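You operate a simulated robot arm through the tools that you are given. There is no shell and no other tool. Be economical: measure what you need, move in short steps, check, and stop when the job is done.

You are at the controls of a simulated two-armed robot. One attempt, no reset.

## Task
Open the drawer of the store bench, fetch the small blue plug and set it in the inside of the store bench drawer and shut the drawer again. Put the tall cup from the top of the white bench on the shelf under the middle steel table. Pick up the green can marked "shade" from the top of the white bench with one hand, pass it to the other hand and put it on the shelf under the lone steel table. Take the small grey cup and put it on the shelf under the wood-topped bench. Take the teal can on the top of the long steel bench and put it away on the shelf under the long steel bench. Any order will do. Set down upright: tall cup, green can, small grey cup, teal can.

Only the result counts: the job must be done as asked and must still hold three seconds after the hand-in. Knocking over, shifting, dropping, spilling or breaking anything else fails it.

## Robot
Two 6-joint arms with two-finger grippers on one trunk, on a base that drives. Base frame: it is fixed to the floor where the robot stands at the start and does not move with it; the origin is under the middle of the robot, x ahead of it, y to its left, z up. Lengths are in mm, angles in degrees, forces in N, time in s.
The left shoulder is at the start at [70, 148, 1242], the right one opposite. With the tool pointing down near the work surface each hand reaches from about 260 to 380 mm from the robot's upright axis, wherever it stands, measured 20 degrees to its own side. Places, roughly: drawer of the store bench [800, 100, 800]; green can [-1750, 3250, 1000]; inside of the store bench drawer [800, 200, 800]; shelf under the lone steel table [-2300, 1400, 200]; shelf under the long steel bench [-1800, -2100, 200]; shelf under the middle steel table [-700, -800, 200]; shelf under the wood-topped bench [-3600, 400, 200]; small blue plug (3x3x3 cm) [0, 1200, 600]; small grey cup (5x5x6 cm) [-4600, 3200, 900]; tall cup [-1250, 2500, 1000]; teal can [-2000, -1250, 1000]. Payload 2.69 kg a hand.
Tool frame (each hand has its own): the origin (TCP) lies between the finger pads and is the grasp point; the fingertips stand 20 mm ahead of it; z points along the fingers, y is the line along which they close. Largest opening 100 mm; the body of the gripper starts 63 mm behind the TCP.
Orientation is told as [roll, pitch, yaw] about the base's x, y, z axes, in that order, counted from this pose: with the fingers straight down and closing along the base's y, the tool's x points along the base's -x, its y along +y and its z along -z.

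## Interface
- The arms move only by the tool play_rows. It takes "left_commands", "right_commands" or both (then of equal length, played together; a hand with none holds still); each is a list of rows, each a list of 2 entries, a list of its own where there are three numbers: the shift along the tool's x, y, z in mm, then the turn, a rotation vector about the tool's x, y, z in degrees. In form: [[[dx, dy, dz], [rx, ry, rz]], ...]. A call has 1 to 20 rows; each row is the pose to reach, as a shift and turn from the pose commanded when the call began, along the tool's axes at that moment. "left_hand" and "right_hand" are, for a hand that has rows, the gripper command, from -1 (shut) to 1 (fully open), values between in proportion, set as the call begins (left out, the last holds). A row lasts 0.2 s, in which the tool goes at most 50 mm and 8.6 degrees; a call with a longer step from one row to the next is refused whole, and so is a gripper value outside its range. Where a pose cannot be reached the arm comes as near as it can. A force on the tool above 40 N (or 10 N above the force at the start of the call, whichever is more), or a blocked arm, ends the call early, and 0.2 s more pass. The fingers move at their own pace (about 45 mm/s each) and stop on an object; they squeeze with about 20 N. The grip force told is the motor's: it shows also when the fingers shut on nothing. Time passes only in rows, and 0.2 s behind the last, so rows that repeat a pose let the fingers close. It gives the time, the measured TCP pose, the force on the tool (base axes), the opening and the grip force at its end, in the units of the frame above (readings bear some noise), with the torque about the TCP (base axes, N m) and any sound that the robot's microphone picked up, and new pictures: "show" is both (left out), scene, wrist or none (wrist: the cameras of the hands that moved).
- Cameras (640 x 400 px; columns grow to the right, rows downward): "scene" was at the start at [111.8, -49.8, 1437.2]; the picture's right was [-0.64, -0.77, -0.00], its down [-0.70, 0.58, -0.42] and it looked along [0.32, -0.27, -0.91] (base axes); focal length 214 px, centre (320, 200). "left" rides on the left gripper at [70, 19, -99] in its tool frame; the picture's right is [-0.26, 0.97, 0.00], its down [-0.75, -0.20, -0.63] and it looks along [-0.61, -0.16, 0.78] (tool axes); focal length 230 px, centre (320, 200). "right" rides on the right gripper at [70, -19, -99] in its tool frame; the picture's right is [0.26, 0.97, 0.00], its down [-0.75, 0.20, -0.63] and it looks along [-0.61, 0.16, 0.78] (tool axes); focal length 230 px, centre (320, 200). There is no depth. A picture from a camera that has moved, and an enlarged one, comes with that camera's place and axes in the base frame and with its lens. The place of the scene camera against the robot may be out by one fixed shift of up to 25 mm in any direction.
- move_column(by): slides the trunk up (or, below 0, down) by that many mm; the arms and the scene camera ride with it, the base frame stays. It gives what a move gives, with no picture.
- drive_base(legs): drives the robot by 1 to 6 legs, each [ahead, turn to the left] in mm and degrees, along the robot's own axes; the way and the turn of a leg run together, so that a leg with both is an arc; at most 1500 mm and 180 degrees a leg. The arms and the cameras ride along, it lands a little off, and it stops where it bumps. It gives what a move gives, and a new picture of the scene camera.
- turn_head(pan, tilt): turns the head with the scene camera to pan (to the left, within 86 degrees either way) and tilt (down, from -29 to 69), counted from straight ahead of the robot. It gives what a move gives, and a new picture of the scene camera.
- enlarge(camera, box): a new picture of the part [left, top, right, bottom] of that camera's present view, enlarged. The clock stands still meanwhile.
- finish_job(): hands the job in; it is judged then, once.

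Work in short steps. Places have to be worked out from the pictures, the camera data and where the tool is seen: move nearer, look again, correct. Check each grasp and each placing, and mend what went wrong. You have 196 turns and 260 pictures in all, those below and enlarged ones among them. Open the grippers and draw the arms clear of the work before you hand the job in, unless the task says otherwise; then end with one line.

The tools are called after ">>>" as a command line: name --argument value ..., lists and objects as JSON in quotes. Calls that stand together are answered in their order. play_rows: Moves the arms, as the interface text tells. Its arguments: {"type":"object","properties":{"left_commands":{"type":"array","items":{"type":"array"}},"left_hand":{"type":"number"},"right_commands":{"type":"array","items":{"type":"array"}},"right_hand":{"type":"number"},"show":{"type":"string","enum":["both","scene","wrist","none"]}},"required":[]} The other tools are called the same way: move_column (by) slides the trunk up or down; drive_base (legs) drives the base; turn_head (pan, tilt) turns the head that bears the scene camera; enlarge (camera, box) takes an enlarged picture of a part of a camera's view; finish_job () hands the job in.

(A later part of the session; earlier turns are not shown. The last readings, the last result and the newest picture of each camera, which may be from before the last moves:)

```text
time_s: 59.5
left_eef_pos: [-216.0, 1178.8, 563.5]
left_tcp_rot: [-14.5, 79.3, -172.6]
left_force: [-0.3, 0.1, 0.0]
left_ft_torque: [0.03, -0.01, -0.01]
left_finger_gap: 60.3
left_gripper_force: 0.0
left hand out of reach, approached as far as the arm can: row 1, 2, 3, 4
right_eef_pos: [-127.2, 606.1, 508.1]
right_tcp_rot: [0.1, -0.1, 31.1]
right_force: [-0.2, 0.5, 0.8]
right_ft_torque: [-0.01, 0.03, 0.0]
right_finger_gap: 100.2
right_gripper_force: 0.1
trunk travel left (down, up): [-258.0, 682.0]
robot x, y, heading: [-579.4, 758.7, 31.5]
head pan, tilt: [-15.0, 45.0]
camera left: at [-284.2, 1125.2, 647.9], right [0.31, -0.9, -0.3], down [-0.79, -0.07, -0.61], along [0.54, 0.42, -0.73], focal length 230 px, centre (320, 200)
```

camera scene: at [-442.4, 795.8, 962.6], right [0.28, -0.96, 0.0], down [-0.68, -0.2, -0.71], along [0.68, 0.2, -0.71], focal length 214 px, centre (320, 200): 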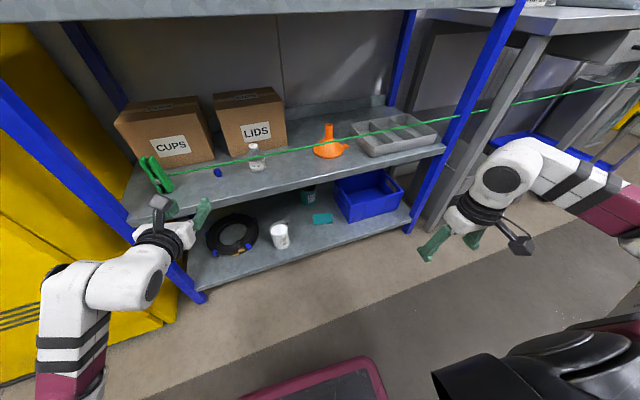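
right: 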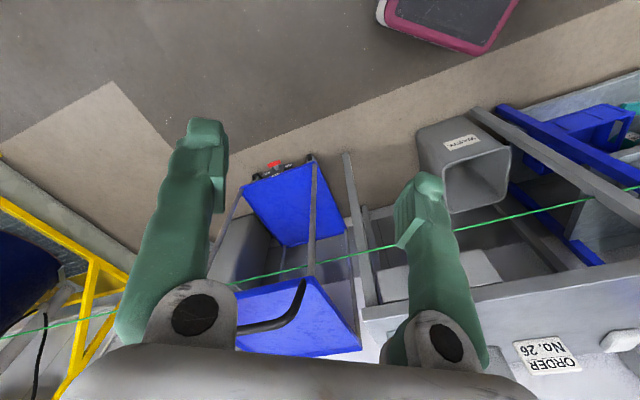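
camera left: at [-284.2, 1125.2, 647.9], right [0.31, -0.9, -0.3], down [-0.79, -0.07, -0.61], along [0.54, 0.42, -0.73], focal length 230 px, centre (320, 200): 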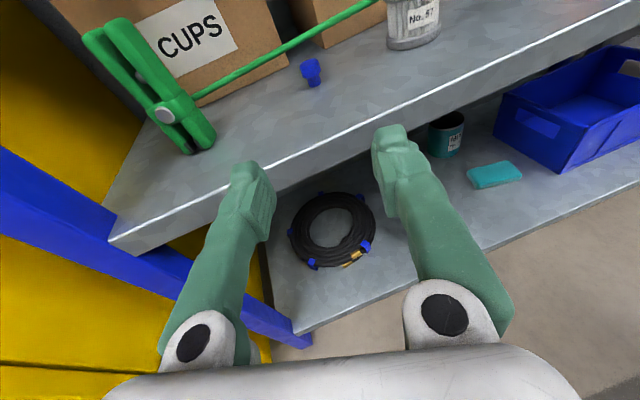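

A small base turn of -2.4° lines the drive direction up with the plug. I do that, lower 4 mm, and check.

>>> move_column --by -4

>>> drive_base --legs '[[0, -2.4]]'

>>> enlarge --camera "left" --box '[160, 0, 480, 200]'

```text
time_s: 60.0
left_eef_pos: [-214.8, 1178.4, 560.1]
left_tcp_rot: [-14.2, 79.3, -172.5]
left_force: [-0.9, 1.3, 1.1]
left_ft_torque: [0.01, 0.01, 0.0]
left_finger_gap: 60.1
left_gripper_force: 0.1
right_eef_pos: [-127.0, 606.0, 503.9]
right_tcp_rot: [-0.1, -0.3, 31.2]
right_force: [-1.2, -0.5, 0.2]
right_ft_torque: [-0.03, 0.02, 0.0]
right_finger_gap: 100.1
right_gripper_force: 0.0
trunk travel left (down, up): [-254.0, 686.0]
robot x, y, heading: [-579.7, 755.2, 30.9]
head pan, tilt: [-15.0, 45.0]
```

```text
time_s: 60.8
left_eef_pos: [-198.4, 1162.3, 559.7]
left_tcp_rot: [-14.6, 79.3, -175.0]
left_force: [1.1, 0.2, -0.1]
left_ft_torque: [0.01, 0.0, 0.03]
left_finger_gap: 59.9
left_gripper_force: 0.0
right_eef_pos: [-133.5, 586.5, 503.7]
right_tcp_rot: [0.0, -0.3, 28.8]
right_force: [-0.2, -0.1, -0.8]
right_ft_torque: [-0.01, -0.06, 0.0]
right_finger_gap: 99.9
right_gripper_force: 0.0
trunk travel left (down, up): [-254.0, 686.0]
robot x, y, heading: [-579.0, 756.5, 28.7]
head pan, tilt: [-15.0, 45.0]
camera scene: at [-440.7, 790.4, 916.6], right [0.24, -0.97, 0.0], down [-0.69, -0.17, -0.71], along [0.69, 0.17, -0.71], focal length 214 px, centre (320, 200)
```

scene: 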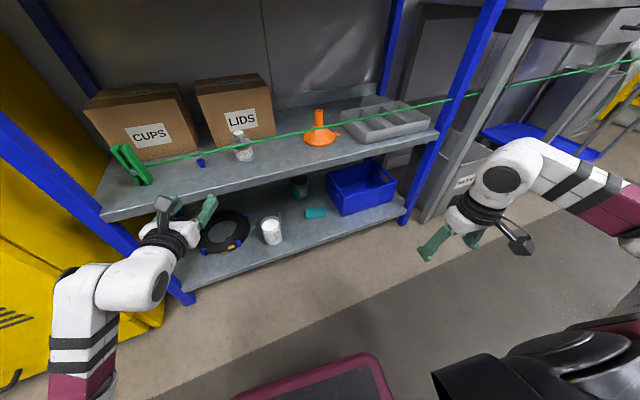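

```text
2.00 times, centred on (320, 100) of left
camera zoom: at [-269.3, 1112.6, 644.0], right [0.27, -0.92, -0.3], down [-0.79, -0.03, -0.61], along [0.55, 0.4, -0.73], focal length 460 px, centre (320, 400)
```

zoom: 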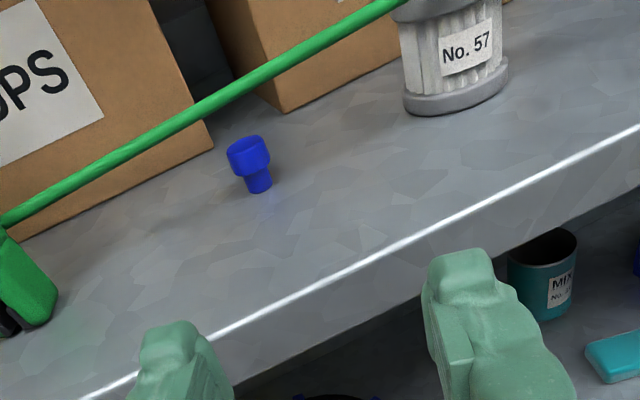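

Aligned within ~2 mm laterally, height 560. I drive in 90 mm and check.

>>> drive_base --legs '[[90, 0]]'

>>> enlarge --camera "left" --box '[160, 0, 480, 200]'

```text
time_s: 61.9
left_eef_pos: [-119.8, 1206.0, 559.4]
left_tcp_rot: [-14.5, 79.1, -175.0]
left_force: [-0.4, 0.2, -0.1]
left_ft_torque: [0.0, -0.04, -0.02]
left_finger_gap: 60.2
left_gripper_force: 0.2
right_eef_pos: [-55.5, 629.5, 504.6]
right_tcp_rot: [0.0, -0.3, 28.8]
right_force: [-0.2, -0.2, 0.4]
right_ft_torque: [0.02, -0.01, -0.02]
right_finger_gap: 99.9
right_gripper_force: 0.1
trunk travel left (down, up): [-254.0, 686.0]
robot x, y, heading: [-500.0, 800.1, 28.7]
head pan, tilt: [-15.0, 45.0]
camera scene: at [-362.5, 833.3, 916.5], right [0.24, -0.97, 0.0], down [-0.69, -0.17, -0.71], along [0.69, 0.17, -0.71], focal length 214 px, centre (320, 200)
```

scene: 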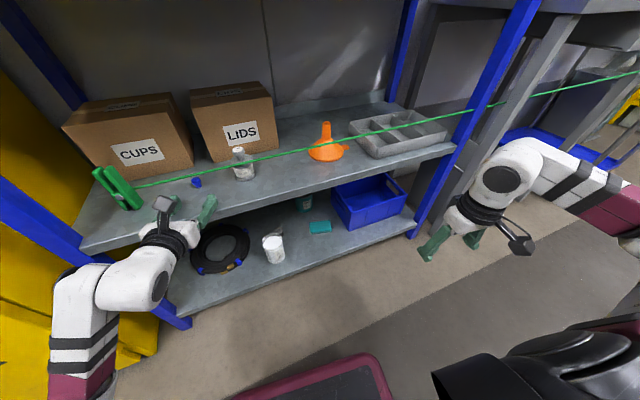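

```text
2.00 times, centred on (320, 100) of left
camera zoom: at [-190.9, 1155.4, 643.7], right [0.27, -0.92, -0.3], down [-0.79, -0.03, -0.61], along [0.55, 0.4, -0.73], focal length 460 px, centre (320, 400)
```

zoom: 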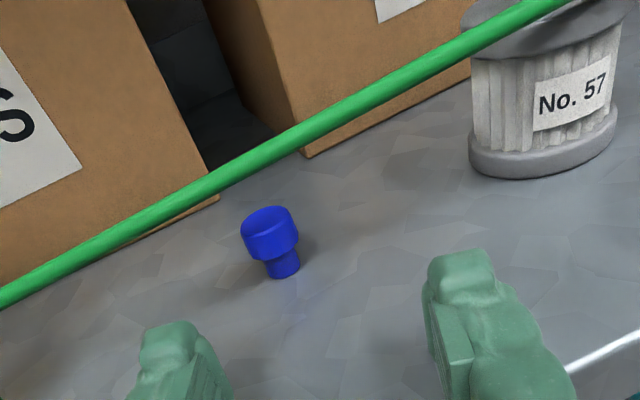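

The plug is at (-40,1250,555): straight ahead 90 mm. I drive in.

>>> drive_base --legs '[[89, 0]]'

>>> enlarge --camera "left" --box '[160, 100, 480, 300]'

```text
time_s: 63.0
left_eef_pos: [-70.6, 1231.6, 559.4]
left_tcp_rot: [-11.7, 78.9, -172.7]
left_force: [-9.1, -3.8, 4.8]
left_ft_torque: [-0.12, 0.55, 0.19]
left_finger_gap: 60.2
left_gripper_force: 0.1
right_eef_pos: [-0.7, 660.0, 504.9]
right_tcp_rot: [-0.1, -0.2, 28.9]
right_force: [0.2, 0.4, -0.1]
right_ft_torque: [-0.01, 0.05, -0.01]
right_finger_gap: 100.1
right_gripper_force: 0.1
trunk travel left (down, up): [-254.0, 686.0]
robot x, y, heading: [-447.4, 830.4, 29.2]
head pan, tilt: [-15.0, 45.0]
stopped in leg 1: the force on the tool passed its limit at 128 N (the readings are from after the stop); the commanded pose is now the measured one
camera scene: at [-309.2, 863.5, 916.8], right [0.25, -0.97, 0.0], down [-0.68, -0.17, -0.71], along [0.69, 0.17, -0.71], focal length 214 px, centre (320, 200)
```

scene: 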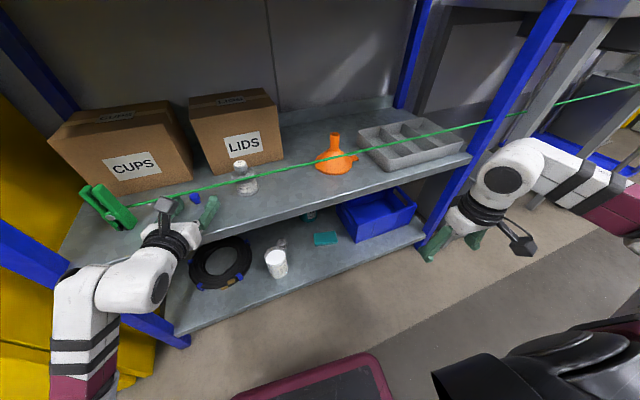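

```text
2.00 times, centred on (320, 200) of left
camera zoom: at [-141.0, 1183.0, 644.5], right [0.26, -0.92, -0.29], down [-0.79, -0.03, -0.61], along [0.55, 0.39, -0.74], focal length 460 px, centre (320, 200)
```

zoom: 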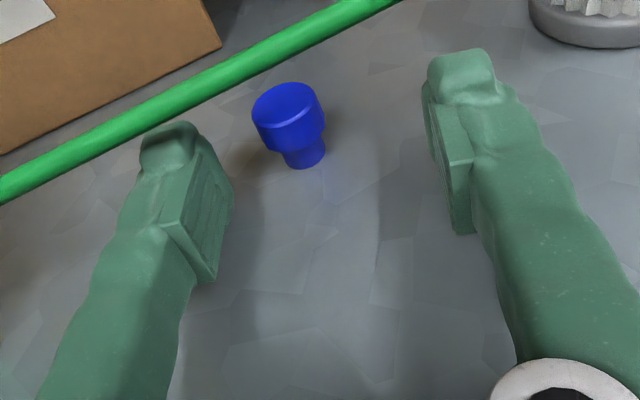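

The body of the gripper hit the shelf's front edge (plug and cord untouched). I back off 60 mm and tilt the hand about 10° more nose-down to lift the gripper body over the edge.

>>> drive_base --legs '[[-60, 0]]'

>>> play_rows --left_commands '[[[0, 0, 0], [0, -5, 0]], [[0, 0, 0], [0, -10, 0]], [[0, 0, 0], [0, -10, 0]]]' --show "none"

```text
time_s: 63.9
left_eef_pos: [-122.8, 1203.7, 557.8]
left_tcp_rot: [-11.4, 79.0, -172.5]
left_force: [-5.9, 0.3, 9.1]
left_ft_torque: [-0.34, -0.08, -0.18]
left_finger_gap: 58.9
left_gripper_force: 0.0
right_eef_pos: [-51.8, 631.2, 505.3]
right_tcp_rot: [-0.1, -0.4, 28.9]
right_force: [0.2, -0.1, 0.8]
right_ft_torque: [-0.03, 0.02, 0.01]
right_finger_gap: 100.0
right_gripper_force: 0.1
trunk travel left (down, up): [-254.0, 686.0]
robot x, y, heading: [-496.3, 803.7, 29.0]
head pan, tilt: [-15.0, 45.0]
camera scene: at [-361.0, 835.1, 916.9], right [0.25, -0.97, 0.0], down [-0.68, -0.17, -0.71], along [0.69, 0.17, -0.71], focal length 214 px, centre (320, 200)
```

scene: 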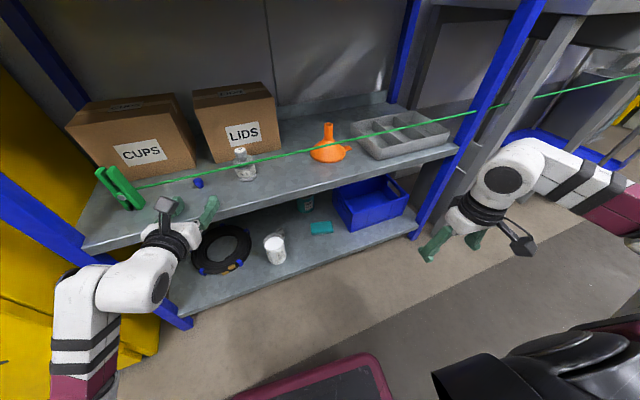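

```text
time_s: 64.7
left_eef_pos: [-120.2, 1202.6, 559.6]
left_tcp_rot: [-6.2, 69.4, -167.1]
left_force: [11.9, 4.4, 19.3]
left_ft_torque: [-0.46, -0.63, 0.5]
left_finger_gap: 58.6
left_gripper_force: 0.1
right_eef_pos: [-51.1, 631.1, 504.1]
right_tcp_rot: [-0.1, -0.2, 28.9]
right_force: [-0.6, -1.0, -0.2]
right_ft_torque: [-0.03, -0.03, 0.02]
right_finger_gap: 100.3
right_gripper_force: 0.1
trunk travel left (down, up): [-254.0, 686.0]
robot x, y, heading: [-496.8, 802.8, 28.9]
head pan, tilt: [-15.0, 45.0]
```

The fingertips press on the shelf (so shelf ≈543, a bit higher than thought). I raise 5 mm and tilt back 5°, then check the force.

>>> move_column --by 5

>>> play_rows --left_commands '[[[0, 0, 0], [0, 5, 0]], [[0, 0, 0], [0, 5, 0]]]' --show "none"

>>> enlarge --camera "left" --box '[160, 0, 480, 200]'

```text
time_s: 65.2
left_eef_pos: [-121.1, 1203.6, 560.3]
left_tcp_rot: [-6.0, 68.5, -166.8]
left_force: [0.0, -1.3, 1.7]
left_ft_torque: [-0.1, -0.08, -0.01]
left_finger_gap: 60.8
left_gripper_force: 1.1
right_eef_pos: [-52.0, 632.7, 508.8]
right_tcp_rot: [-0.1, -0.2, 28.9]
right_force: [-0.9, 0.1, -0.3]
right_ft_torque: [0.05, 0.01, 0.0]
right_finger_gap: 100.1
right_gripper_force: 0.1
trunk travel left (down, up): [-259.0, 681.0]
robot x, y, heading: [-495.4, 800.7, 29.2]
head pan, tilt: [-15.0, 45.0]
```

```text
time_s: 65.8
left_eef_pos: [-120.6, 1204.2, 562.4]
left_tcp_rot: [-7.8, 73.8, -168.8]
left_force: [-0.3, -0.5, 0.1]
left_ft_torque: [0.01, -0.01, 0.01]
left_finger_gap: 59.8
left_gripper_force: 0.0
right_eef_pos: [-51.6, 632.2, 509.0]
right_tcp_rot: [-0.1, -0.1, 28.9]
right_force: [0.4, -0.5, -0.4]
right_ft_torque: [0.0, -0.03, 0.0]
right_finger_gap: 100.0
right_gripper_force: 0.1
trunk travel left (down, up): [-259.0, 681.0]
robot x, y, heading: [-500.2, 802.1, 29.2]
head pan, tilt: [-15.0, 45.0]
```

```text
2.00 times, centred on (320, 100) of left
camera zoom: at [-183.4, 1158.3, 654.6], right [0.24, -0.93, -0.28], down [-0.84, -0.05, -0.54], along [0.49, 0.37, -0.79], focal length 460 px, centre (320, 400)
```

zoom: 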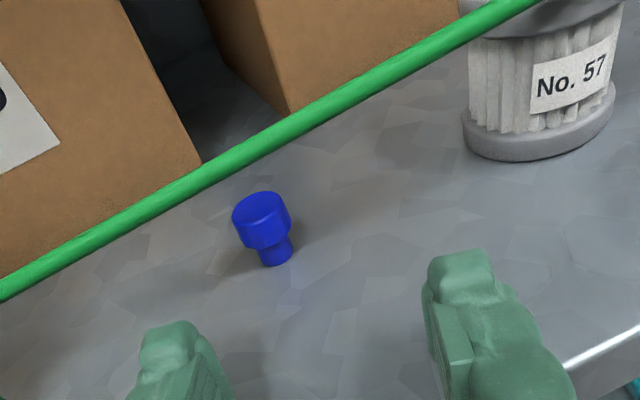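

Free of contact, tilt 16°, height 562. I drive in 82 mm, stopping slightly short of the plug's centre.

>>> drive_base --legs '[[82, 0]]'

>>> enlarge --camera "left" --box '[160, 100, 480, 300]'

```text
time_s: 66.9
left_eef_pos: [-49.3, 1243.7, 561.4]
left_tcp_rot: [-7.9, 73.8, -168.7]
left_force: [0.3, 0.1, 0.2]
left_ft_torque: [-0.01, 0.0, 0.01]
left_finger_gap: 59.8
left_gripper_force: 0.1
right_eef_pos: [19.1, 673.3, 508.8]
right_tcp_rot: [-0.2, -0.1, 29.0]
right_force: [0.9, -0.1, 0.9]
right_ft_torque: [0.0, -0.01, 0.0]
right_finger_gap: 100.1
right_gripper_force: 0.1
trunk travel left (down, up): [-259.0, 681.0]
robot x, y, heading: [-428.5, 840.4, 29.2]
head pan, tilt: [-15.0, 45.0]
camera scene: at [-288.3, 875.8, 921.5], right [0.25, -0.97, 0.0], down [-0.69, -0.17, -0.71], along [0.69, 0.17, -0.71], focal length 214 px, centre (320, 200)
```

scene: 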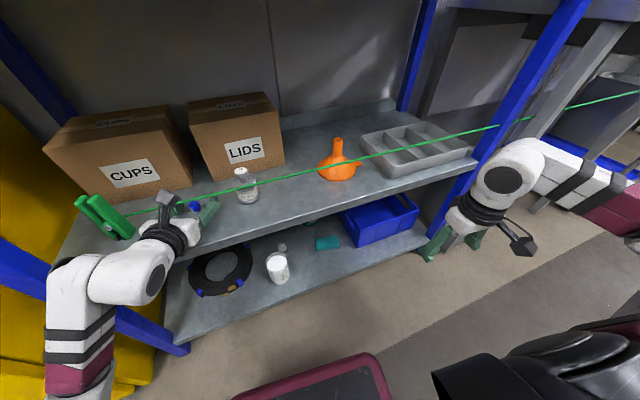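

```text
2.00 times, centred on (320, 200) of left
camera zoom: at [-112.3, 1198.3, 654.4], right [0.24, -0.93, -0.28], down [-0.84, -0.05, -0.54], along [0.48, 0.37, -0.79], focal length 460 px, centre (320, 200)
```

zoom: 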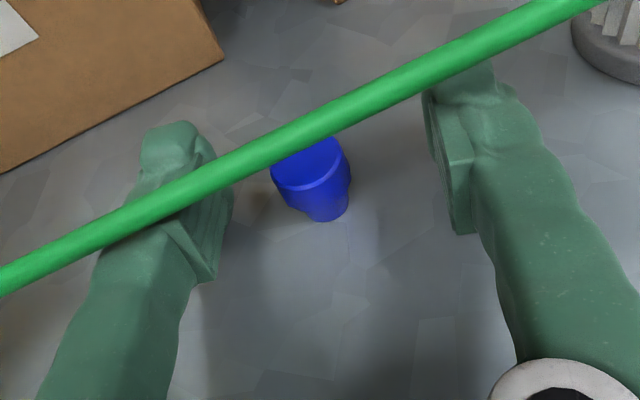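

The fingers are under the cord and around the plug. Close.

>>> play_rows --left_commands '[[[0, 0, 0], [0, 0, 0]], [[0, 0, 0], [0, 0, 0]], [[0, 0, 0], [0, 0, 0]], [[0, 0, 0], [0, 0, 0]], [[0, 0, 0], [0, 0, 0]]]' --left_hand -1 --show "none"

>>> enlarge --camera "left" --box '[160, 100, 480, 300]'

```text
time_s: 68.1
left_eef_pos: [-49.5, 1245.2, 562.3]
left_tcp_rot: [-7.8, 73.9, -168.7]
left_force: [0.3, -0.7, 0.3]
left_ft_torque: [0.02, -0.02, -0.01]
left_finger_gap: 15.3
left_gripper_force: 20.1
right_eef_pos: [20.5, 671.9, 509.2]
right_tcp_rot: [-0.1, -0.2, 28.8]
right_force: [0.0, 0.1, 0.5]
right_ft_torque: [-0.02, -0.02, -0.01]
right_finger_gap: 99.9
right_gripper_force: 0.0
trunk travel left (down, up): [-259.0, 681.0]
robot x, y, heading: [-426.8, 841.1, 29.4]
head pan, tilt: [-15.0, 45.0]
```

```text
2.00 times, centred on (320, 200) of left
camera zoom: at [-112.5, 1198.2, 654.7], right [0.24, -0.93, -0.28], down [-0.84, -0.05, -0.54], along [0.49, 0.37, -0.79], focal length 460 px, centre (320, 200)
```

zoom: 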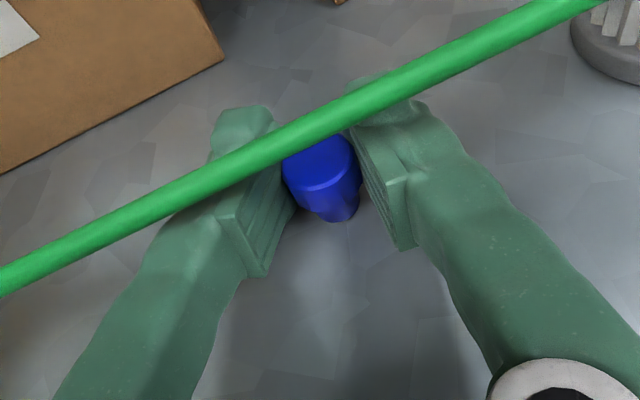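

Gripped (gap 15 mm, 20 N). I lift 3 mm and back straight out under the cord.

>>> move_column --by 3

>>> drive_base --legs '[[-200, 0]]'

>>> enlarge --camera "left" --box '[0, 0, 640, 400]'

```text
time_s: 68.6
left_eef_pos: [-49.6, 1244.0, 565.3]
left_tcp_rot: [-7.8, 73.8, -168.7]
left_force: [-0.1, -0.5, -0.6]
left_ft_torque: [0.02, -0.02, -0.01]
left_finger_gap: 15.6
left_gripper_force: 19.4
right_eef_pos: [20.4, 672.4, 511.8]
right_tcp_rot: [-0.1, -0.1, 28.9]
right_force: [-0.3, 0.4, -0.4]
right_ft_torque: [0.01, 0.01, 0.0]
right_finger_gap: 100.0
right_gripper_force: 0.1
trunk travel left (down, up): [-262.0, 678.0]
robot x, y, heading: [-428.3, 843.2, 29.0]
head pan, tilt: [-15.0, 45.0]
```

```text
time_s: 70.2
left_eef_pos: [-219.9, 1147.7, 565.0]
left_tcp_rot: [-7.9, 73.8, -168.9]
left_force: [0.0, 0.0, 0.8]
left_ft_torque: [0.0, -0.02, -0.01]
left_finger_gap: 15.0
left_gripper_force: 19.7
right_eef_pos: [-151.3, 574.6, 512.1]
right_tcp_rot: [-0.1, -0.2, 28.8]
right_force: [0.4, -0.8, 0.4]
right_ft_torque: [0.0, 0.01, 0.01]
right_finger_gap: 100.0
right_gripper_force: 0.1
trunk travel left (down, up): [-262.0, 678.0]
robot x, y, heading: [-598.1, 750.6, 29.2]
head pan, tilt: [-15.0, 45.0]
camera scene: at [-459.4, 779.9, 924.6], right [0.24, -0.97, 0.0], down [-0.69, -0.17, -0.71], along [0.69, 0.17, -0.71], focal length 214 px, centre (320, 200)
```

scene: 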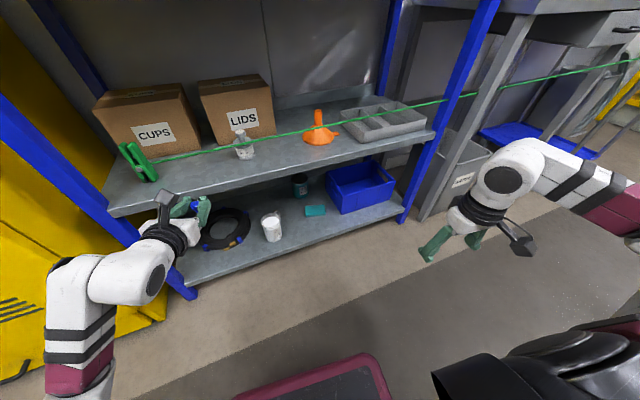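

```text
1.00 times, centred on (320, 200) of left (not enlarged: the box is as wide or as high as the picture)
camera zoom: at [-282.3, 1101.9, 657.9], right [0.24, -0.93, -0.28], down [-0.84, -0.05, -0.54], along [0.49, 0.37, -0.79], focal length 230 px, centre (320, 200)
```

zoom: 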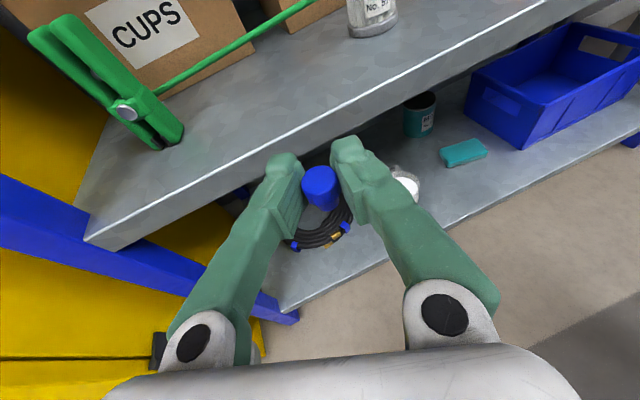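

Plug held. I fold the left arm back to a tool-down carrying pose beside the robot.

>>> play_rows --left_commands '[[[-11, -13, -20], [0, -7.4, 0]], [[-23, -26, -40], [0, -14.8, 0]], [[-34, -38, -59], [0, -22.2, 0]], [[-46, -51, -79], [0, -29.6, 0]], [[-57, -64, -99], [0, -37, 0]], [[-68, -77, -118], [0, -44.4, 0]], [[-80, -89, -138], [0, -51.8, 0]], [[-91, -102, -158], [0, -59.2, 0]], [[-103, -115, -178], [0, -66.6, 0]], [[-114, -128, -197], [0, -74, 0]], [[-114, -128, -197], [0, -74, 0]]]' --show "both"

```text
time_s: 72.6
left_eef_pos: [-478.5, 1203.7, 515.6]
left_tcp_rot: [-2.1, 0.0, -161.4]
left_force: [0.2, -0.2, 0.0]
left_ft_torque: [0.0, 0.01, 0.02]
left_finger_gap: 12.9
left_gripper_force: 19.6
left hand out of reach, approached as far as the arm can: row 10, 11
right_eef_pos: [-152.0, 576.4, 511.9]
right_tcp_rot: [-0.1, -0.3, 28.7]
right_force: [-0.4, 1.1, -1.1]
right_ft_torque: [0.02, 0.01, 0.0]
right_finger_gap: 99.8
right_gripper_force: 0.0
trunk travel left (down, up): [-262.0, 678.0]
robot x, y, heading: [-595.8, 749.0, 29.0]
head pan, tilt: [-15.0, 45.0]
camera scene: at [-459.1, 780.1, 924.6], right [0.24, -0.97, 0.0], down [-0.69, -0.17, -0.71], along [0.69, 0.17, -0.71], focal length 214 px, centre (320, 200)
camera left: at [-403.3, 1205.1, 612.6], right [0.06, -1.0, -0.03], down [-0.77, -0.07, 0.64], along [-0.64, -0.01, -0.77], focal length 230 px, centre (320, 200)
```

scene: 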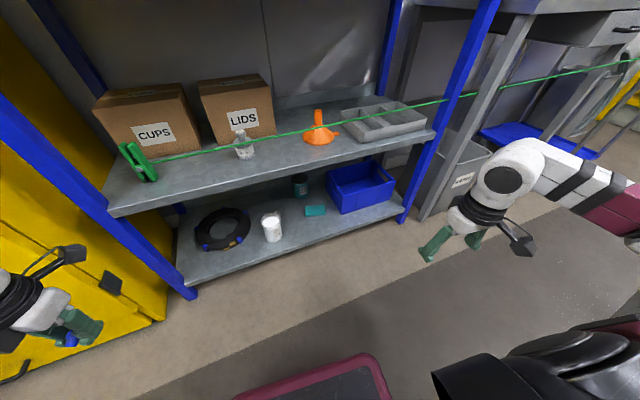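
left: 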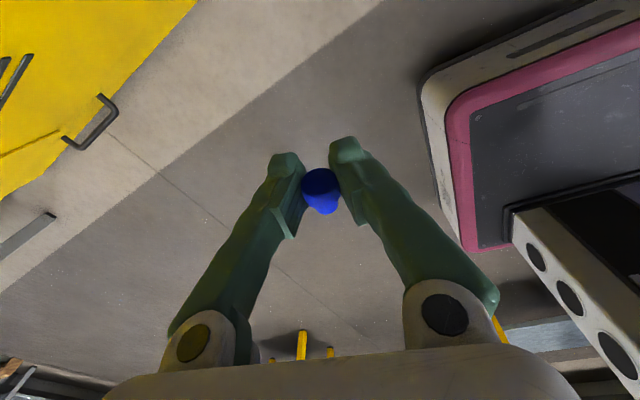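

The plug is held. Now I raise the trunk and drive to a viewing stance in front of the drawer.

>>> move_column --by 450

>>> drive_base --legs '[[0, -86.8], [1129, 0], [0, 88]]'

>>> turn_head --pan -10 --tilt 50

```text
refused: 450 is not a number from -400 to 400
```

```text
time_s: 85.8
left_eef_pos: [131.4, 263.7, 514.9]
left_tcp_rot: [-1.9, 0.2, -158.1]
left_force: [1.2, -0.4, -0.5]
left_ft_torque: [0.03, 0.0, 0.04]
left_finger_gap: 5.8
left_gripper_force: 19.8
right_eef_pos: [495.2, -345.4, 511.5]
right_tcp_rot: [-0.1, -0.1, 32.0]
right_force: [0.0, -1.4, 0.5]
right_ft_torque: [0.0, 0.01, 0.01]
right_finger_gap: 100.0
right_gripper_force: 0.0
trunk travel left (down, up): [-262.0, 678.0]
robot x, y, heading: [43.1, -199.3, 32.5]
head pan, tilt: [-15.0, 45.0]
camera scene: at [174.3, -160.2, 924.6], right [0.3, -0.95, 0.0], down [-0.68, -0.21, -0.71], along [0.67, 0.21, -0.71], focal length 214 px, centre (320, 200)
```

scene: 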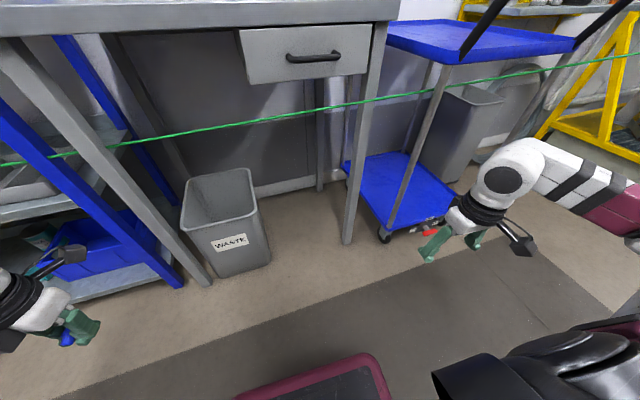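

```text
time_s: 86.5
left_eef_pos: [132.3, 263.8, 515.6]
left_tcp_rot: [-2.1, 0.2, -158.1]
left_force: [-0.5, 0.3, 0.6]
left_ft_torque: [0.01, -0.02, 0.0]
left_finger_gap: 6.1
left_gripper_force: 19.7
right_eef_pos: [492.9, -345.8, 512.8]
right_tcp_rot: [-0.1, 0.0, 32.0]
right_force: [0.1, -0.5, -0.3]
right_ft_torque: [-0.02, -0.01, 0.0]
right_finger_gap: 99.9
right_gripper_force: 0.1
trunk travel left (down, up): [-262.0, 678.0]
robot x, y, heading: [43.0, -196.6, 32.2]
head pan, tilt: [-10.0, 50.0]
camera scene: at [167.9, -155.2, 917.7], right [0.38, -0.92, 0.0], down [-0.71, -0.29, -0.64], along [0.59, 0.24, -0.77], focal length 214 px, centre (320, 200)
```

scene: 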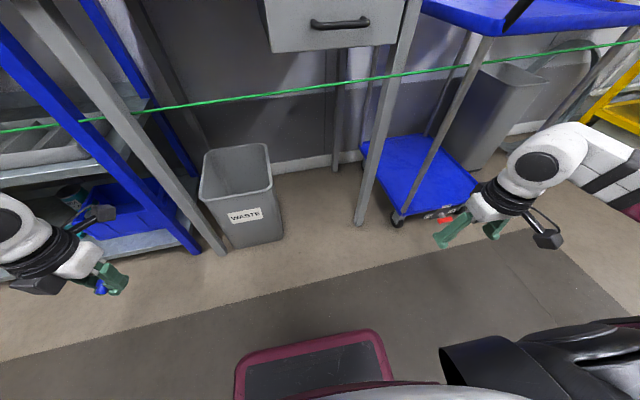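

The left gap shrank to 6 mm — the plug is creeping in the grip. I check it at once.

>>> enlarge --camera "left" --box '[240, 120, 400, 220]'

>>> enlarge --camera "scene" --box '[20, 190, 180, 320]'

```text
4.00 times, centred on (320, 170) of left
camera zoom: at [206.5, 267.8, 612.8], right [0.12, -0.99, -0.04], down [-0.76, -0.12, 0.63], along [-0.63, -0.05, -0.77], focal length 920 px, centre (320, 320)
```

zoom: 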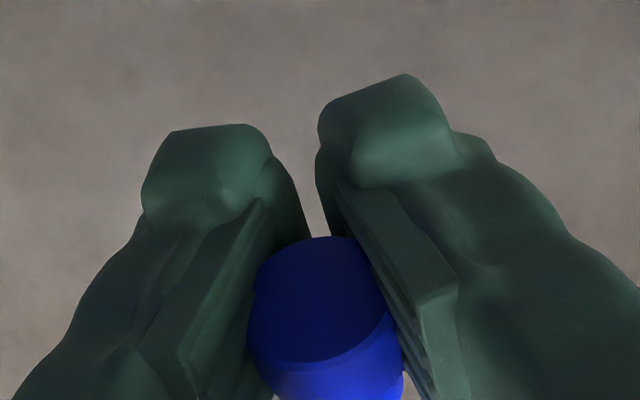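

```text
3.08 times, centred on (100, 255) of scene
camera zoom: at [167.9, -155.2, 917.7], right [0.38, -0.92, 0.0], down [-0.71, -0.29, -0.64], along [0.59, 0.24, -0.77], focal length 660 px, centre (997, 31)
```

zoom: 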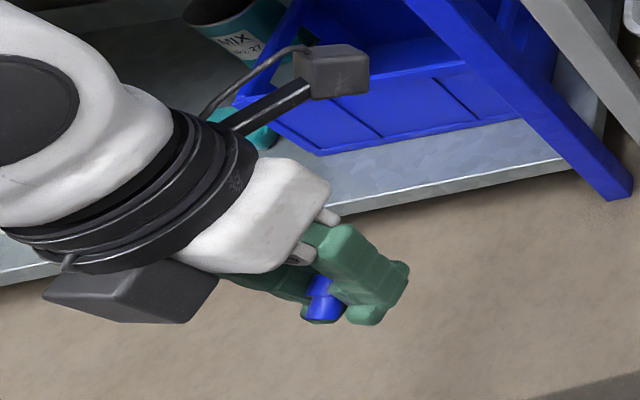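

The head of the plug sits beside the fingers and the 6 mm gap is now steady: the fingers have settled on the plug's narrow stem, which should hold. I raise the trunk and re-check the gap and drawer.

>>> move_column --by 400

>>> turn_head --pan 0 --tilt 45

>>> enlarge --camera "left" --box '[240, 120, 400, 220]'

```text
time_s: 90.3
left_eef_pos: [132.1, 261.9, 916.1]
left_tcp_rot: [-2.1, 0.1, -158.1]
left_force: [0.6, -0.2, -1.1]
left_ft_torque: [-0.01, 0.05, -0.02]
left_finger_gap: 6.0
left_gripper_force: 20.0
right_eef_pos: [495.4, -346.4, 911.3]
right_tcp_rot: [-0.2, -0.1, 32.0]
right_force: [0.2, 0.0, 0.5]
right_ft_torque: [0.02, 0.01, 0.01]
right_finger_gap: 100.3
right_gripper_force: 0.0
trunk travel left (down, up): [-662.0, 278.0]
robot x, y, heading: [38.4, -199.5, 32.2]
head pan, tilt: [-10.0, 50.0]
```

```text
time_s: 91.0
left_eef_pos: [131.7, 262.4, 914.9]
left_tcp_rot: [-2.1, 0.1, -158.0]
left_force: [0.7, -0.7, -0.1]
left_ft_torque: [-0.01, 0.01, -0.01]
left_finger_gap: 5.9
left_gripper_force: 19.6
right_eef_pos: [493.8, -346.0, 912.3]
right_tcp_rot: [-0.2, 0.0, 32.1]
right_force: [-0.3, 0.0, 0.5]
right_ft_torque: [0.0, -0.01, 0.01]
right_finger_gap: 99.9
right_gripper_force: 0.1
trunk travel left (down, up): [-662.0, 278.0]
robot x, y, heading: [38.8, -201.5, 32.3]
head pan, tilt: [0.0, 45.0]
camera scene: at [165.4, -141.0, 1324.6], right [0.53, -0.84, 0.0], down [-0.6, -0.38, -0.71], along [0.6, 0.38, -0.71], focal length 214 px, centre (320, 200)
```

scene: 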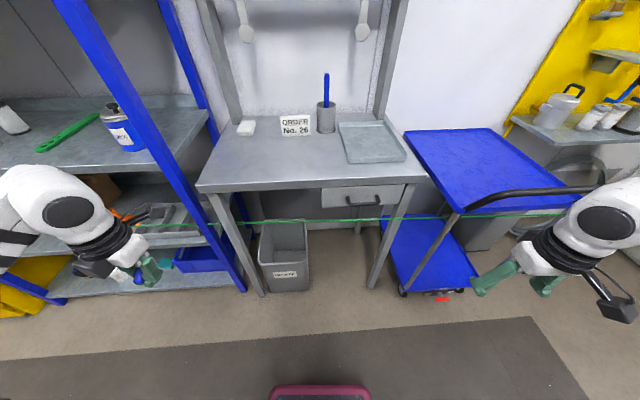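

```text
4.00 times, centred on (320, 170) of left
camera zoom: at [206.5, 267.8, 1012.8], right [0.12, -0.99, -0.04], down [-0.76, -0.12, 0.63], along [-0.63, -0.05, -0.77], focal length 920 px, centre (320, 320)
```

zoom: 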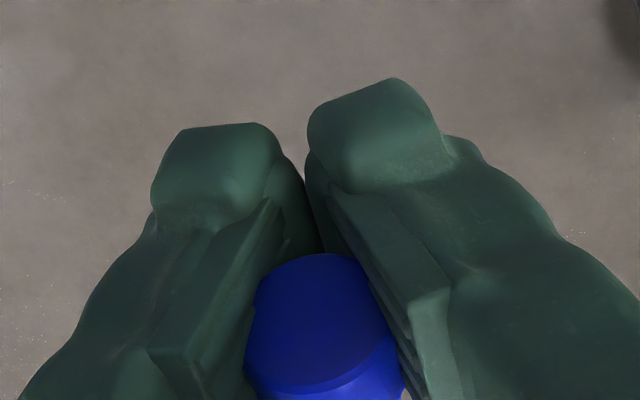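

Still 6 mm. To be safe I'll park the plug on the bench top while I open the drawer. First I bring the right hand inward and raise the trunk 110 mm so both hands clear the bench.

>>> play_rows --right_commands '[[[-5, 45, 0], [0, 0, 0]], [[-10, 90, 0], [0, 0, 0]], [[-16, 135, 0], [0, 0, 0]], [[-21, 180, 0], [0, 0, 0]], [[-26, 222, 0], [0, 0, 0]], [[-26, 222, 0], [0, 0, 0]]]' --show "none"

>>> move_column --by 110

>>> drive_base --legs '[[250, 0]]'

>>> enlarge --camera "right" --box '[0, 0, 640, 400]'

```text
time_s: 92.4
left_eef_pos: [133.0, 263.0, 914.8]
left_tcp_rot: [-2.0, 0.1, -158.1]
left_force: [0.4, -0.7, -0.3]
left_ft_torque: [-0.01, 0.02, 0.03]
left_finger_gap: 5.8
left_gripper_force: 20.2
right_eef_pos: [443.0, -302.6, 904.9]
right_tcp_rot: [0.0, -0.3, 32.0]
right_force: [0.4, 0.4, 0.5]
right_ft_torque: [0.01, -0.01, 0.01]
right_finger_gap: 100.2
right_gripper_force: 0.1
right hand out of reach, approached as far as the arm can: row 2, 3, 4, 5, 6
trunk travel left (down, up): [-662.0, 278.0]
robot x, y, heading: [41.0, -201.3, 32.3]
head pan, tilt: [0.0, 45.0]
```

```text
time_s: 93.9
left_eef_pos: [132.0, 262.7, 1025.4]
left_tcp_rot: [-2.1, 0.1, -158.0]
left_force: [0.4, -0.2, -0.1]
left_ft_torque: [-0.03, 0.01, -0.03]
left_finger_gap: 6.0
left_gripper_force: 20.2
right_eef_pos: [444.0, -303.0, 1015.2]
right_tcp_rot: [0.0, -0.3, 31.9]
right_force: [-0.2, -0.1, -0.1]
right_ft_torque: [0.01, -0.03, 0.01]
right_finger_gap: 100.1
right_gripper_force: 0.1
trunk travel left (down, up): [-772.0, 168.0]
robot x, y, heading: [39.4, -200.4, 32.3]
head pan, tilt: [0.0, 45.0]
```

```text
time_s: 95.7
left_eef_pos: [343.9, 399.2, 1024.6]
left_tcp_rot: [-2.2, 0.1, -158.0]
left_force: [0.3, 0.7, 0.3]
left_ft_torque: [0.0, -0.03, 0.01]
left_finger_gap: 6.0
left_gripper_force: 20.0
right_eef_pos: [656.4, -165.9, 1017.8]
right_tcp_rot: [0.0, -0.3, 32.1]
right_force: [0.5, -0.1, 0.4]
right_ft_torque: [0.04, 0.0, 0.03]
right_finger_gap: 100.0
right_gripper_force: 0.0
trunk travel left (down, up): [-772.0, 168.0]
robot x, y, heading: [253.2, -65.0, 32.6]
head pan, tilt: [0.0, 45.0]
camera scene: at [379.1, -5.0, 1434.8], right [0.54, -0.84, 0.0], down [-0.6, -0.38, -0.71], along [0.6, 0.38, -0.71], focal length 214 px, centre (320, 200)
```

scene: 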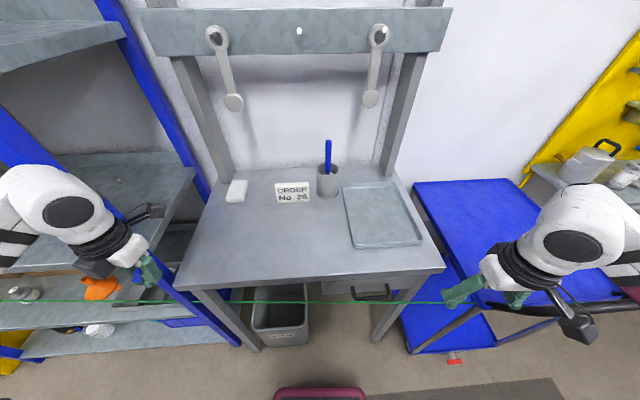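

```text
1.00 times, centred on (320, 200) of right (not enlarged: the box is as wide or as high as the picture)
camera zoom: at [607.8, -218.9, 1114.8], right [-0.73, 0.68, 0.0], down [0.53, 0.57, 0.63], along [0.43, 0.46, -0.77], focal length 230 px, centre (320, 200)
```

zoom: 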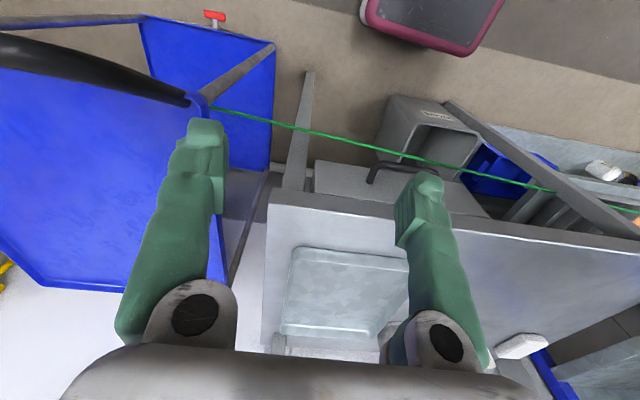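

The left hand is close to the rack post, so before advancing I raise the trunk 150 mm and bring both hands lower and inward.

>>> move_column --by 150

>>> play_rows --left_commands '[[[6, 31, 22], [0, 0, 0]], [[12, 62, 44], [0, 0, 0]], [[18, 94, 65], [0, 0, 0]], [[24, 125, 87], [0, 0, 0]], [[30, 156, 109], [0, 0, 0]], [[35, 187, 130], [0, 0, 0]], [[35, 187, 130], [0, 0, 0]]]' --right_commands '[[[0, 30, 22], [0, 0, 0]], [[0, 60, 44], [0, 0, 0]], [[0, 90, 65], [0, 0, 0]], [[0, 120, 87], [0, 0, 0]], [[0, 150, 109], [0, 0, 0]], [[0, 180, 130], [0, 0, 0]], [[0, 180, 130], [0, 0, 0]]]' --show "both"

```text
time_s: 97.5
left_eef_pos: [345.8, 400.4, 1174.7]
left_tcp_rot: [-2.0, 0.1, -158.0]
left_force: [-0.4, 0.1, 0.1]
left_ft_torque: [0.01, -0.01, 0.0]
left_finger_gap: 6.1
left_gripper_force: 20.3
right_eef_pos: [658.8, -165.5, 1166.5]
right_tcp_rot: [0.0, -0.3, 32.1]
right_force: [0.8, 0.2, -0.3]
right_ft_torque: [0.03, 0.02, 0.01]
right_finger_gap: 100.2
right_gripper_force: 0.1
trunk travel left (down, up): [-922.0, 18.0]
robot x, y, heading: [256.0, -61.9, 32.7]
head pan, tilt: [0.0, 45.0]
```

```text
time_s: 99.1
left_eef_pos: [421.1, 300.4, 961.7]
left_tcp_rot: [-1.7, 0.4, -158.0]
left_force: [0.6, -0.8, -0.6]
left_ft_torque: [0.03, -0.02, -0.02]
left_finger_gap: 6.1
left_gripper_force: 19.9
left hand out of reach, approached as far as the arm can: row 1, 2, 3, 4, 5, 6, 7
right_eef_pos: [606.5, -84.3, 957.2]
right_tcp_rot: [0.3, -0.4, 31.8]
right_force: [1.3, 0.5, 0.3]
right_ft_torque: [0.0, 0.01, 0.0]
right_finger_gap: 99.8
right_gripper_force: 0.1
right hand out of reach, approached as far as the arm can: row 1, 2, 3, 4, 5, 6, 7
trunk travel left (down, up): [-922.0, 18.0]
robot x, y, heading: [252.2, -65.7, 32.3]
head pan, tilt: [0.0, 45.0]
camera scene: at [379.3, -4.0, 1584.8], right [0.54, -0.84, 0.0], down [-0.6, -0.38, -0.71], along [0.6, 0.38, -0.71], focal length 214 px, centre (320, 200)
camera right: at [556.0, -137.3, 1055.8], right [-0.73, 0.69, 0.0], down [0.53, 0.56, 0.64], along [0.43, 0.46, -0.77], focal length 230 px, centre (320, 200)
camera left: at [495.7, 306.4, 1059.5], right [0.12, -0.99, -0.03], down [-0.77, -0.11, 0.63], along [-0.63, -0.05, -0.77], focal length 230 px, centre (320, 200)
```

scene: 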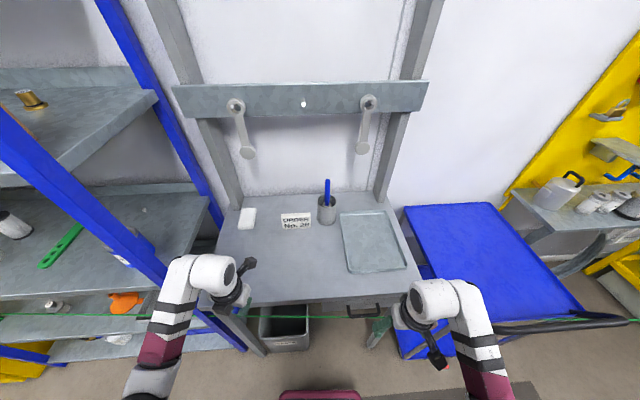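
right: 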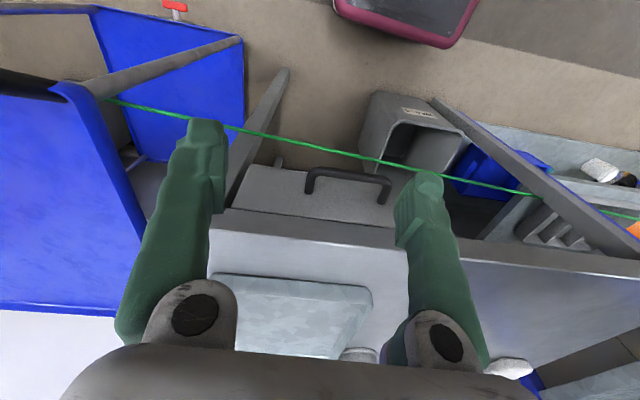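
left: 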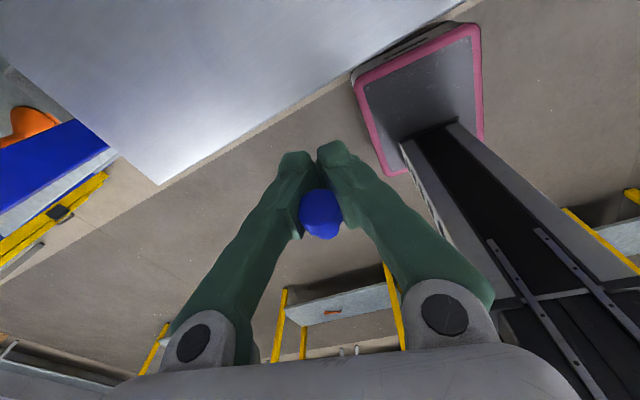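

Both hands now sit well. From two right-hand views the drawer handle spans about (681,-21) to (614,63) at z≈792, bench front normal ≈35°. I drive ahead 100 mm so the plug hand is over the bench top.

>>> drive_base --legs '[[100, 0]]'

>>> enlarge --camera "right" --box '[160, 80, 480, 280]'

>>> enlarge --camera "left" --box '[0, 0, 640, 400]'

```text
time_s: 100.2
left_eef_pos: [499.9, 351.4, 964.1]
left_tcp_rot: [-1.8, 0.7, -157.9]
left_force: [-1.1, -0.5, 0.6]
left_ft_torque: [0.04, -0.04, 0.02]
left_finger_gap: 5.8
left_gripper_force: 19.8
right_eef_pos: [686.5, -35.3, 959.1]
right_tcp_rot: [0.3, -0.8, 31.8]
right_force: [-1.1, -0.7, 0.2]
right_ft_torque: [0.02, -0.03, -0.01]
right_finger_gap: 100.1
right_gripper_force: 0.1
trunk travel left (down, up): [-922.0, 18.0]
robot x, y, heading: [334.2, -5.4, 32.7]
head pan, tilt: [0.0, 45.0]
camera scene: at [455.1, 43.7, 1585.6], right [0.54, -0.84, 0.0], down [-0.59, -0.38, -0.71], along [0.6, 0.38, -0.7], focal length 214 px, centre (320, 200)
```

scene: 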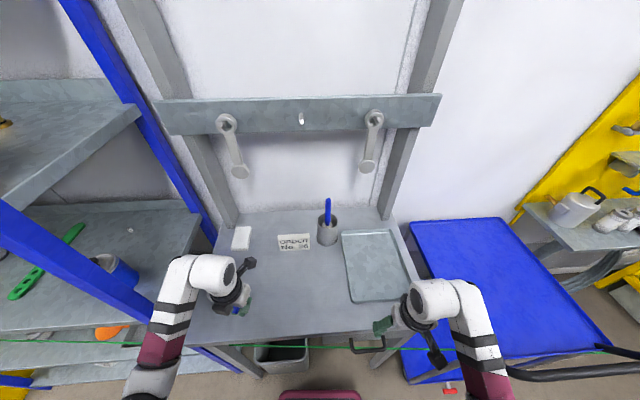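

```text
2.00 times, centred on (320, 180) of right
camera zoom: at [634.9, -87.5, 1057.5], right [-0.73, 0.69, 0.0], down [0.53, 0.56, 0.64], along [0.44, 0.47, -0.77], focal length 460 px, centre (320, 240)
```

zoom: 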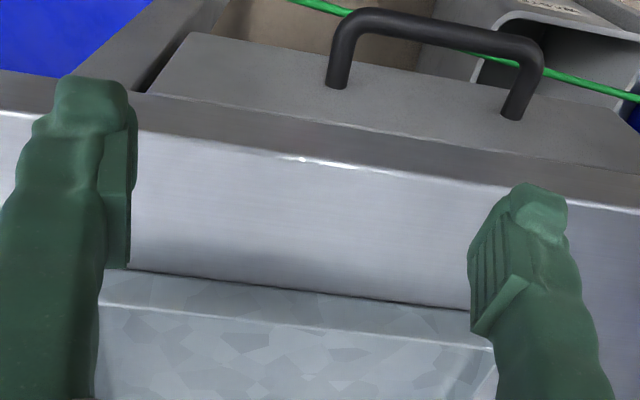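

```text
1.00 times, centred on (320, 200) of left (not enlarged: the box is as wide or as high as the picture)
camera zoom: at [573.8, 356.5, 1062.5], right [0.12, -0.99, -0.03], down [-0.77, -0.12, 0.63], along [-0.63, -0.05, -0.78], focal length 230 px, centre (320, 200)
```

zoom: 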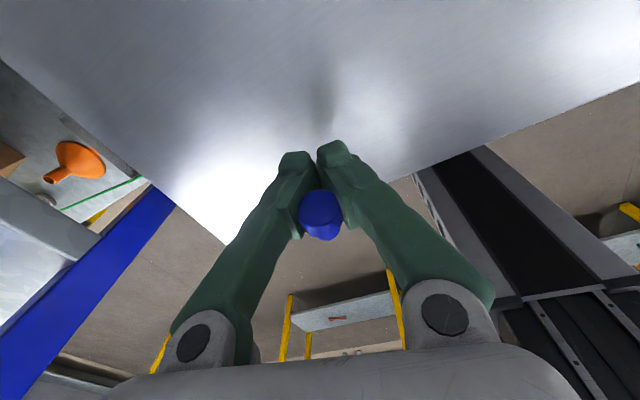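

The plug's 6 mm grip has stayed stable for 15 s, so I'll keep holding it rather than park it. Bench top is at z≈890. Now I turn the right hand about 93° so its fingers close across the handle bar, moving it above the handle.

>>> play_rows --right_commands '[[[3, 5, 0], [0, 0, -8.5]], [[5, 10, 0], [0, 0, -17]], [[8, 15, 0], [0, 0, -25.5]], [[11, 20, 0], [0, 0, -34]], [[13, 25, 0], [0, 0, -42.5]], [[16, 29, 0], [0, 0, -51]], [[18, 34, 0], [0, 0, -59.5]], [[21, 39, 0], [0, 0, -68]], [[24, 44, 0], [0, 0, -76.5]], [[26, 49, 0], [0, 0, -85]], [[29, 53, 0], [0, 0, -93]], [[29, 53, 0], [0, 0, -93]]]' --right_hand 0 --show "wrist"

```text
time_s: 102.6
left_eef_pos: [505.3, 354.4, 962.4]
left_tcp_rot: [-1.7, 0.3, -157.8]
left_force: [-0.8, 0.1, -0.5]
left_ft_torque: [-0.01, -0.04, -0.02]
left_finger_gap: 5.9
left_gripper_force: 20.2
right_eef_pos: [648.2, -101.0, 1279.1]
right_tcp_rot: [0.0, -6.9, 110.0]
right_force: [17.4, 6.2, 4.6]
right_ft_torque: [-0.67, 1.54, 0.69]
right_finger_gap: 49.8
right_gripper_force: 0.0
right hand out of reach, approached as far as the arm can: row 1, 2, 3, 4, 5, 6, 7, 8, 9, 10, 11
trunk travel left (down, up): [-922.0, 18.0]
robot x, y, heading: [334.8, -9.6, 32.6]
head pan, tilt: [0.0, 45.0]
stopped in row 11 (right hand): the force on the tool passed its limit at 100 N (the readings are from after the stop); the commanded pose is now the measured one
camera right: at [692.8, -170.3, 1369.4], right [-0.82, -0.57, -0.03], down [-0.42, 0.56, 0.72], along [-0.39, 0.6, -0.7], focal length 230 px, centre (320, 200)
```

right: 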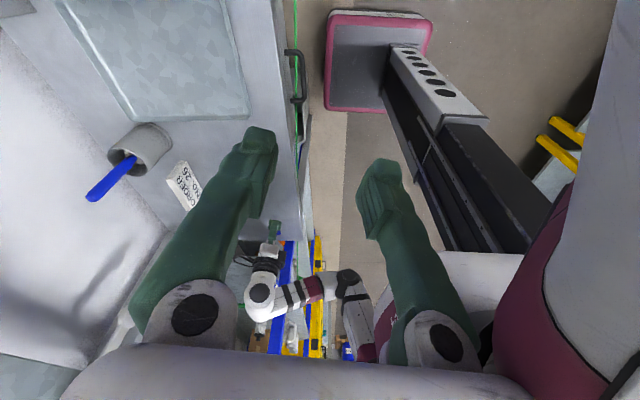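

The arm took a bad branch and bumped its own arm while rising. I reverse the turn and go back to the previous good pose.

>>> play_rows --right_commands '[[[-2, -6, 30], [0, 0, 7.8]], [[-4, -13, 65], [0, 0, 15.6]], [[-6, -19, 98], [0, 0, 23.4]], [[-8, -25, 130], [0, 0, 31.2]], [[-9, -32, 163], [0, 0, 39]], [[-11, -38, 196], [0, 0, 46.8]], [[-13, -45, 229], [0, 0, 54.6]], [[-15, -51, 261], [0, 0, 62.4]], [[-17, -57, 294], [0, 0, 70.2]], [[-19, -64, 327], [0, 0, 78]], [[-19, -64, 327], [0, 0, 78]]]' --show "scene"

```text
time_s: 105.0
left_eef_pos: [505.8, 354.3, 961.8]
left_tcp_rot: [-1.8, 0.3, -157.9]
left_force: [-0.3, -0.5, 0.1]
left_ft_torque: [0.0, -0.02, -0.03]
left_finger_gap: 6.1
left_gripper_force: 20.0
right_eef_pos: [685.8, -22.3, 956.0]
right_tcp_rot: [6.7, -1.2, 31.9]
right_force: [-0.3, -0.8, -0.2]
right_ft_torque: [0.03, -0.02, 0.01]
right_finger_gap: 49.9
right_gripper_force: 0.1
right hand out of reach, approached as far as the arm can: row 1, 2, 3, 4, 5, 6, 7, 8
trunk travel left (down, up): [-922.0, 18.0]
robot x, y, heading: [337.6, -8.5, 32.6]
head pan, tilt: [0.0, 45.0]
camera scene: at [464.9, 48.6, 1584.6], right [0.54, -0.84, 0.0], down [-0.6, -0.38, -0.71], along [0.6, 0.38, -0.71], focal length 214 px, centre (320, 200)
```

scene: 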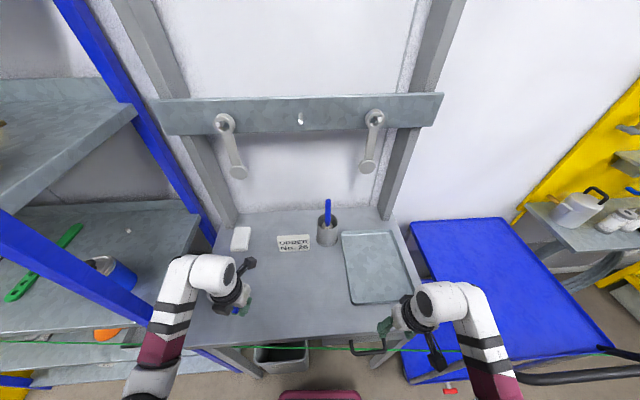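

Recovered. I try the turn the other way, in part first.

>>> play_rows --right_commands '[[[0, 0, 0], [0, 0, 8.5]], [[0, 0, 0], [0, 0, 17]], [[0, 0, 0], [0, 0, 25.5]], [[0, 0, 0], [0, 0, 34]], [[0, 0, 0], [0, 0, 42.5]], [[0, 0, 0], [0, 0, 42.5]]]' --show "none"

```text
time_s: 106.4
left_eef_pos: [506.6, 353.6, 961.0]
left_tcp_rot: [-1.7, 0.3, -157.9]
left_force: [-0.1, -0.8, -0.2]
left_ft_torque: [0.01, 0.0, -0.02]
left_finger_gap: 5.9
left_gripper_force: 19.6
right_eef_pos: [687.2, -26.1, 957.0]
right_tcp_rot: [6.0, 3.7, -10.4]
right_force: [-1.0, -0.7, -0.1]
right_ft_torque: [0.04, -0.02, -0.02]
right_finger_gap: 49.9
right_gripper_force: 0.0
trunk travel left (down, up): [-922.0, 18.0]
robot x, y, heading: [341.3, -10.6, 32.5]
head pan, tilt: [0.0, 45.0]
```

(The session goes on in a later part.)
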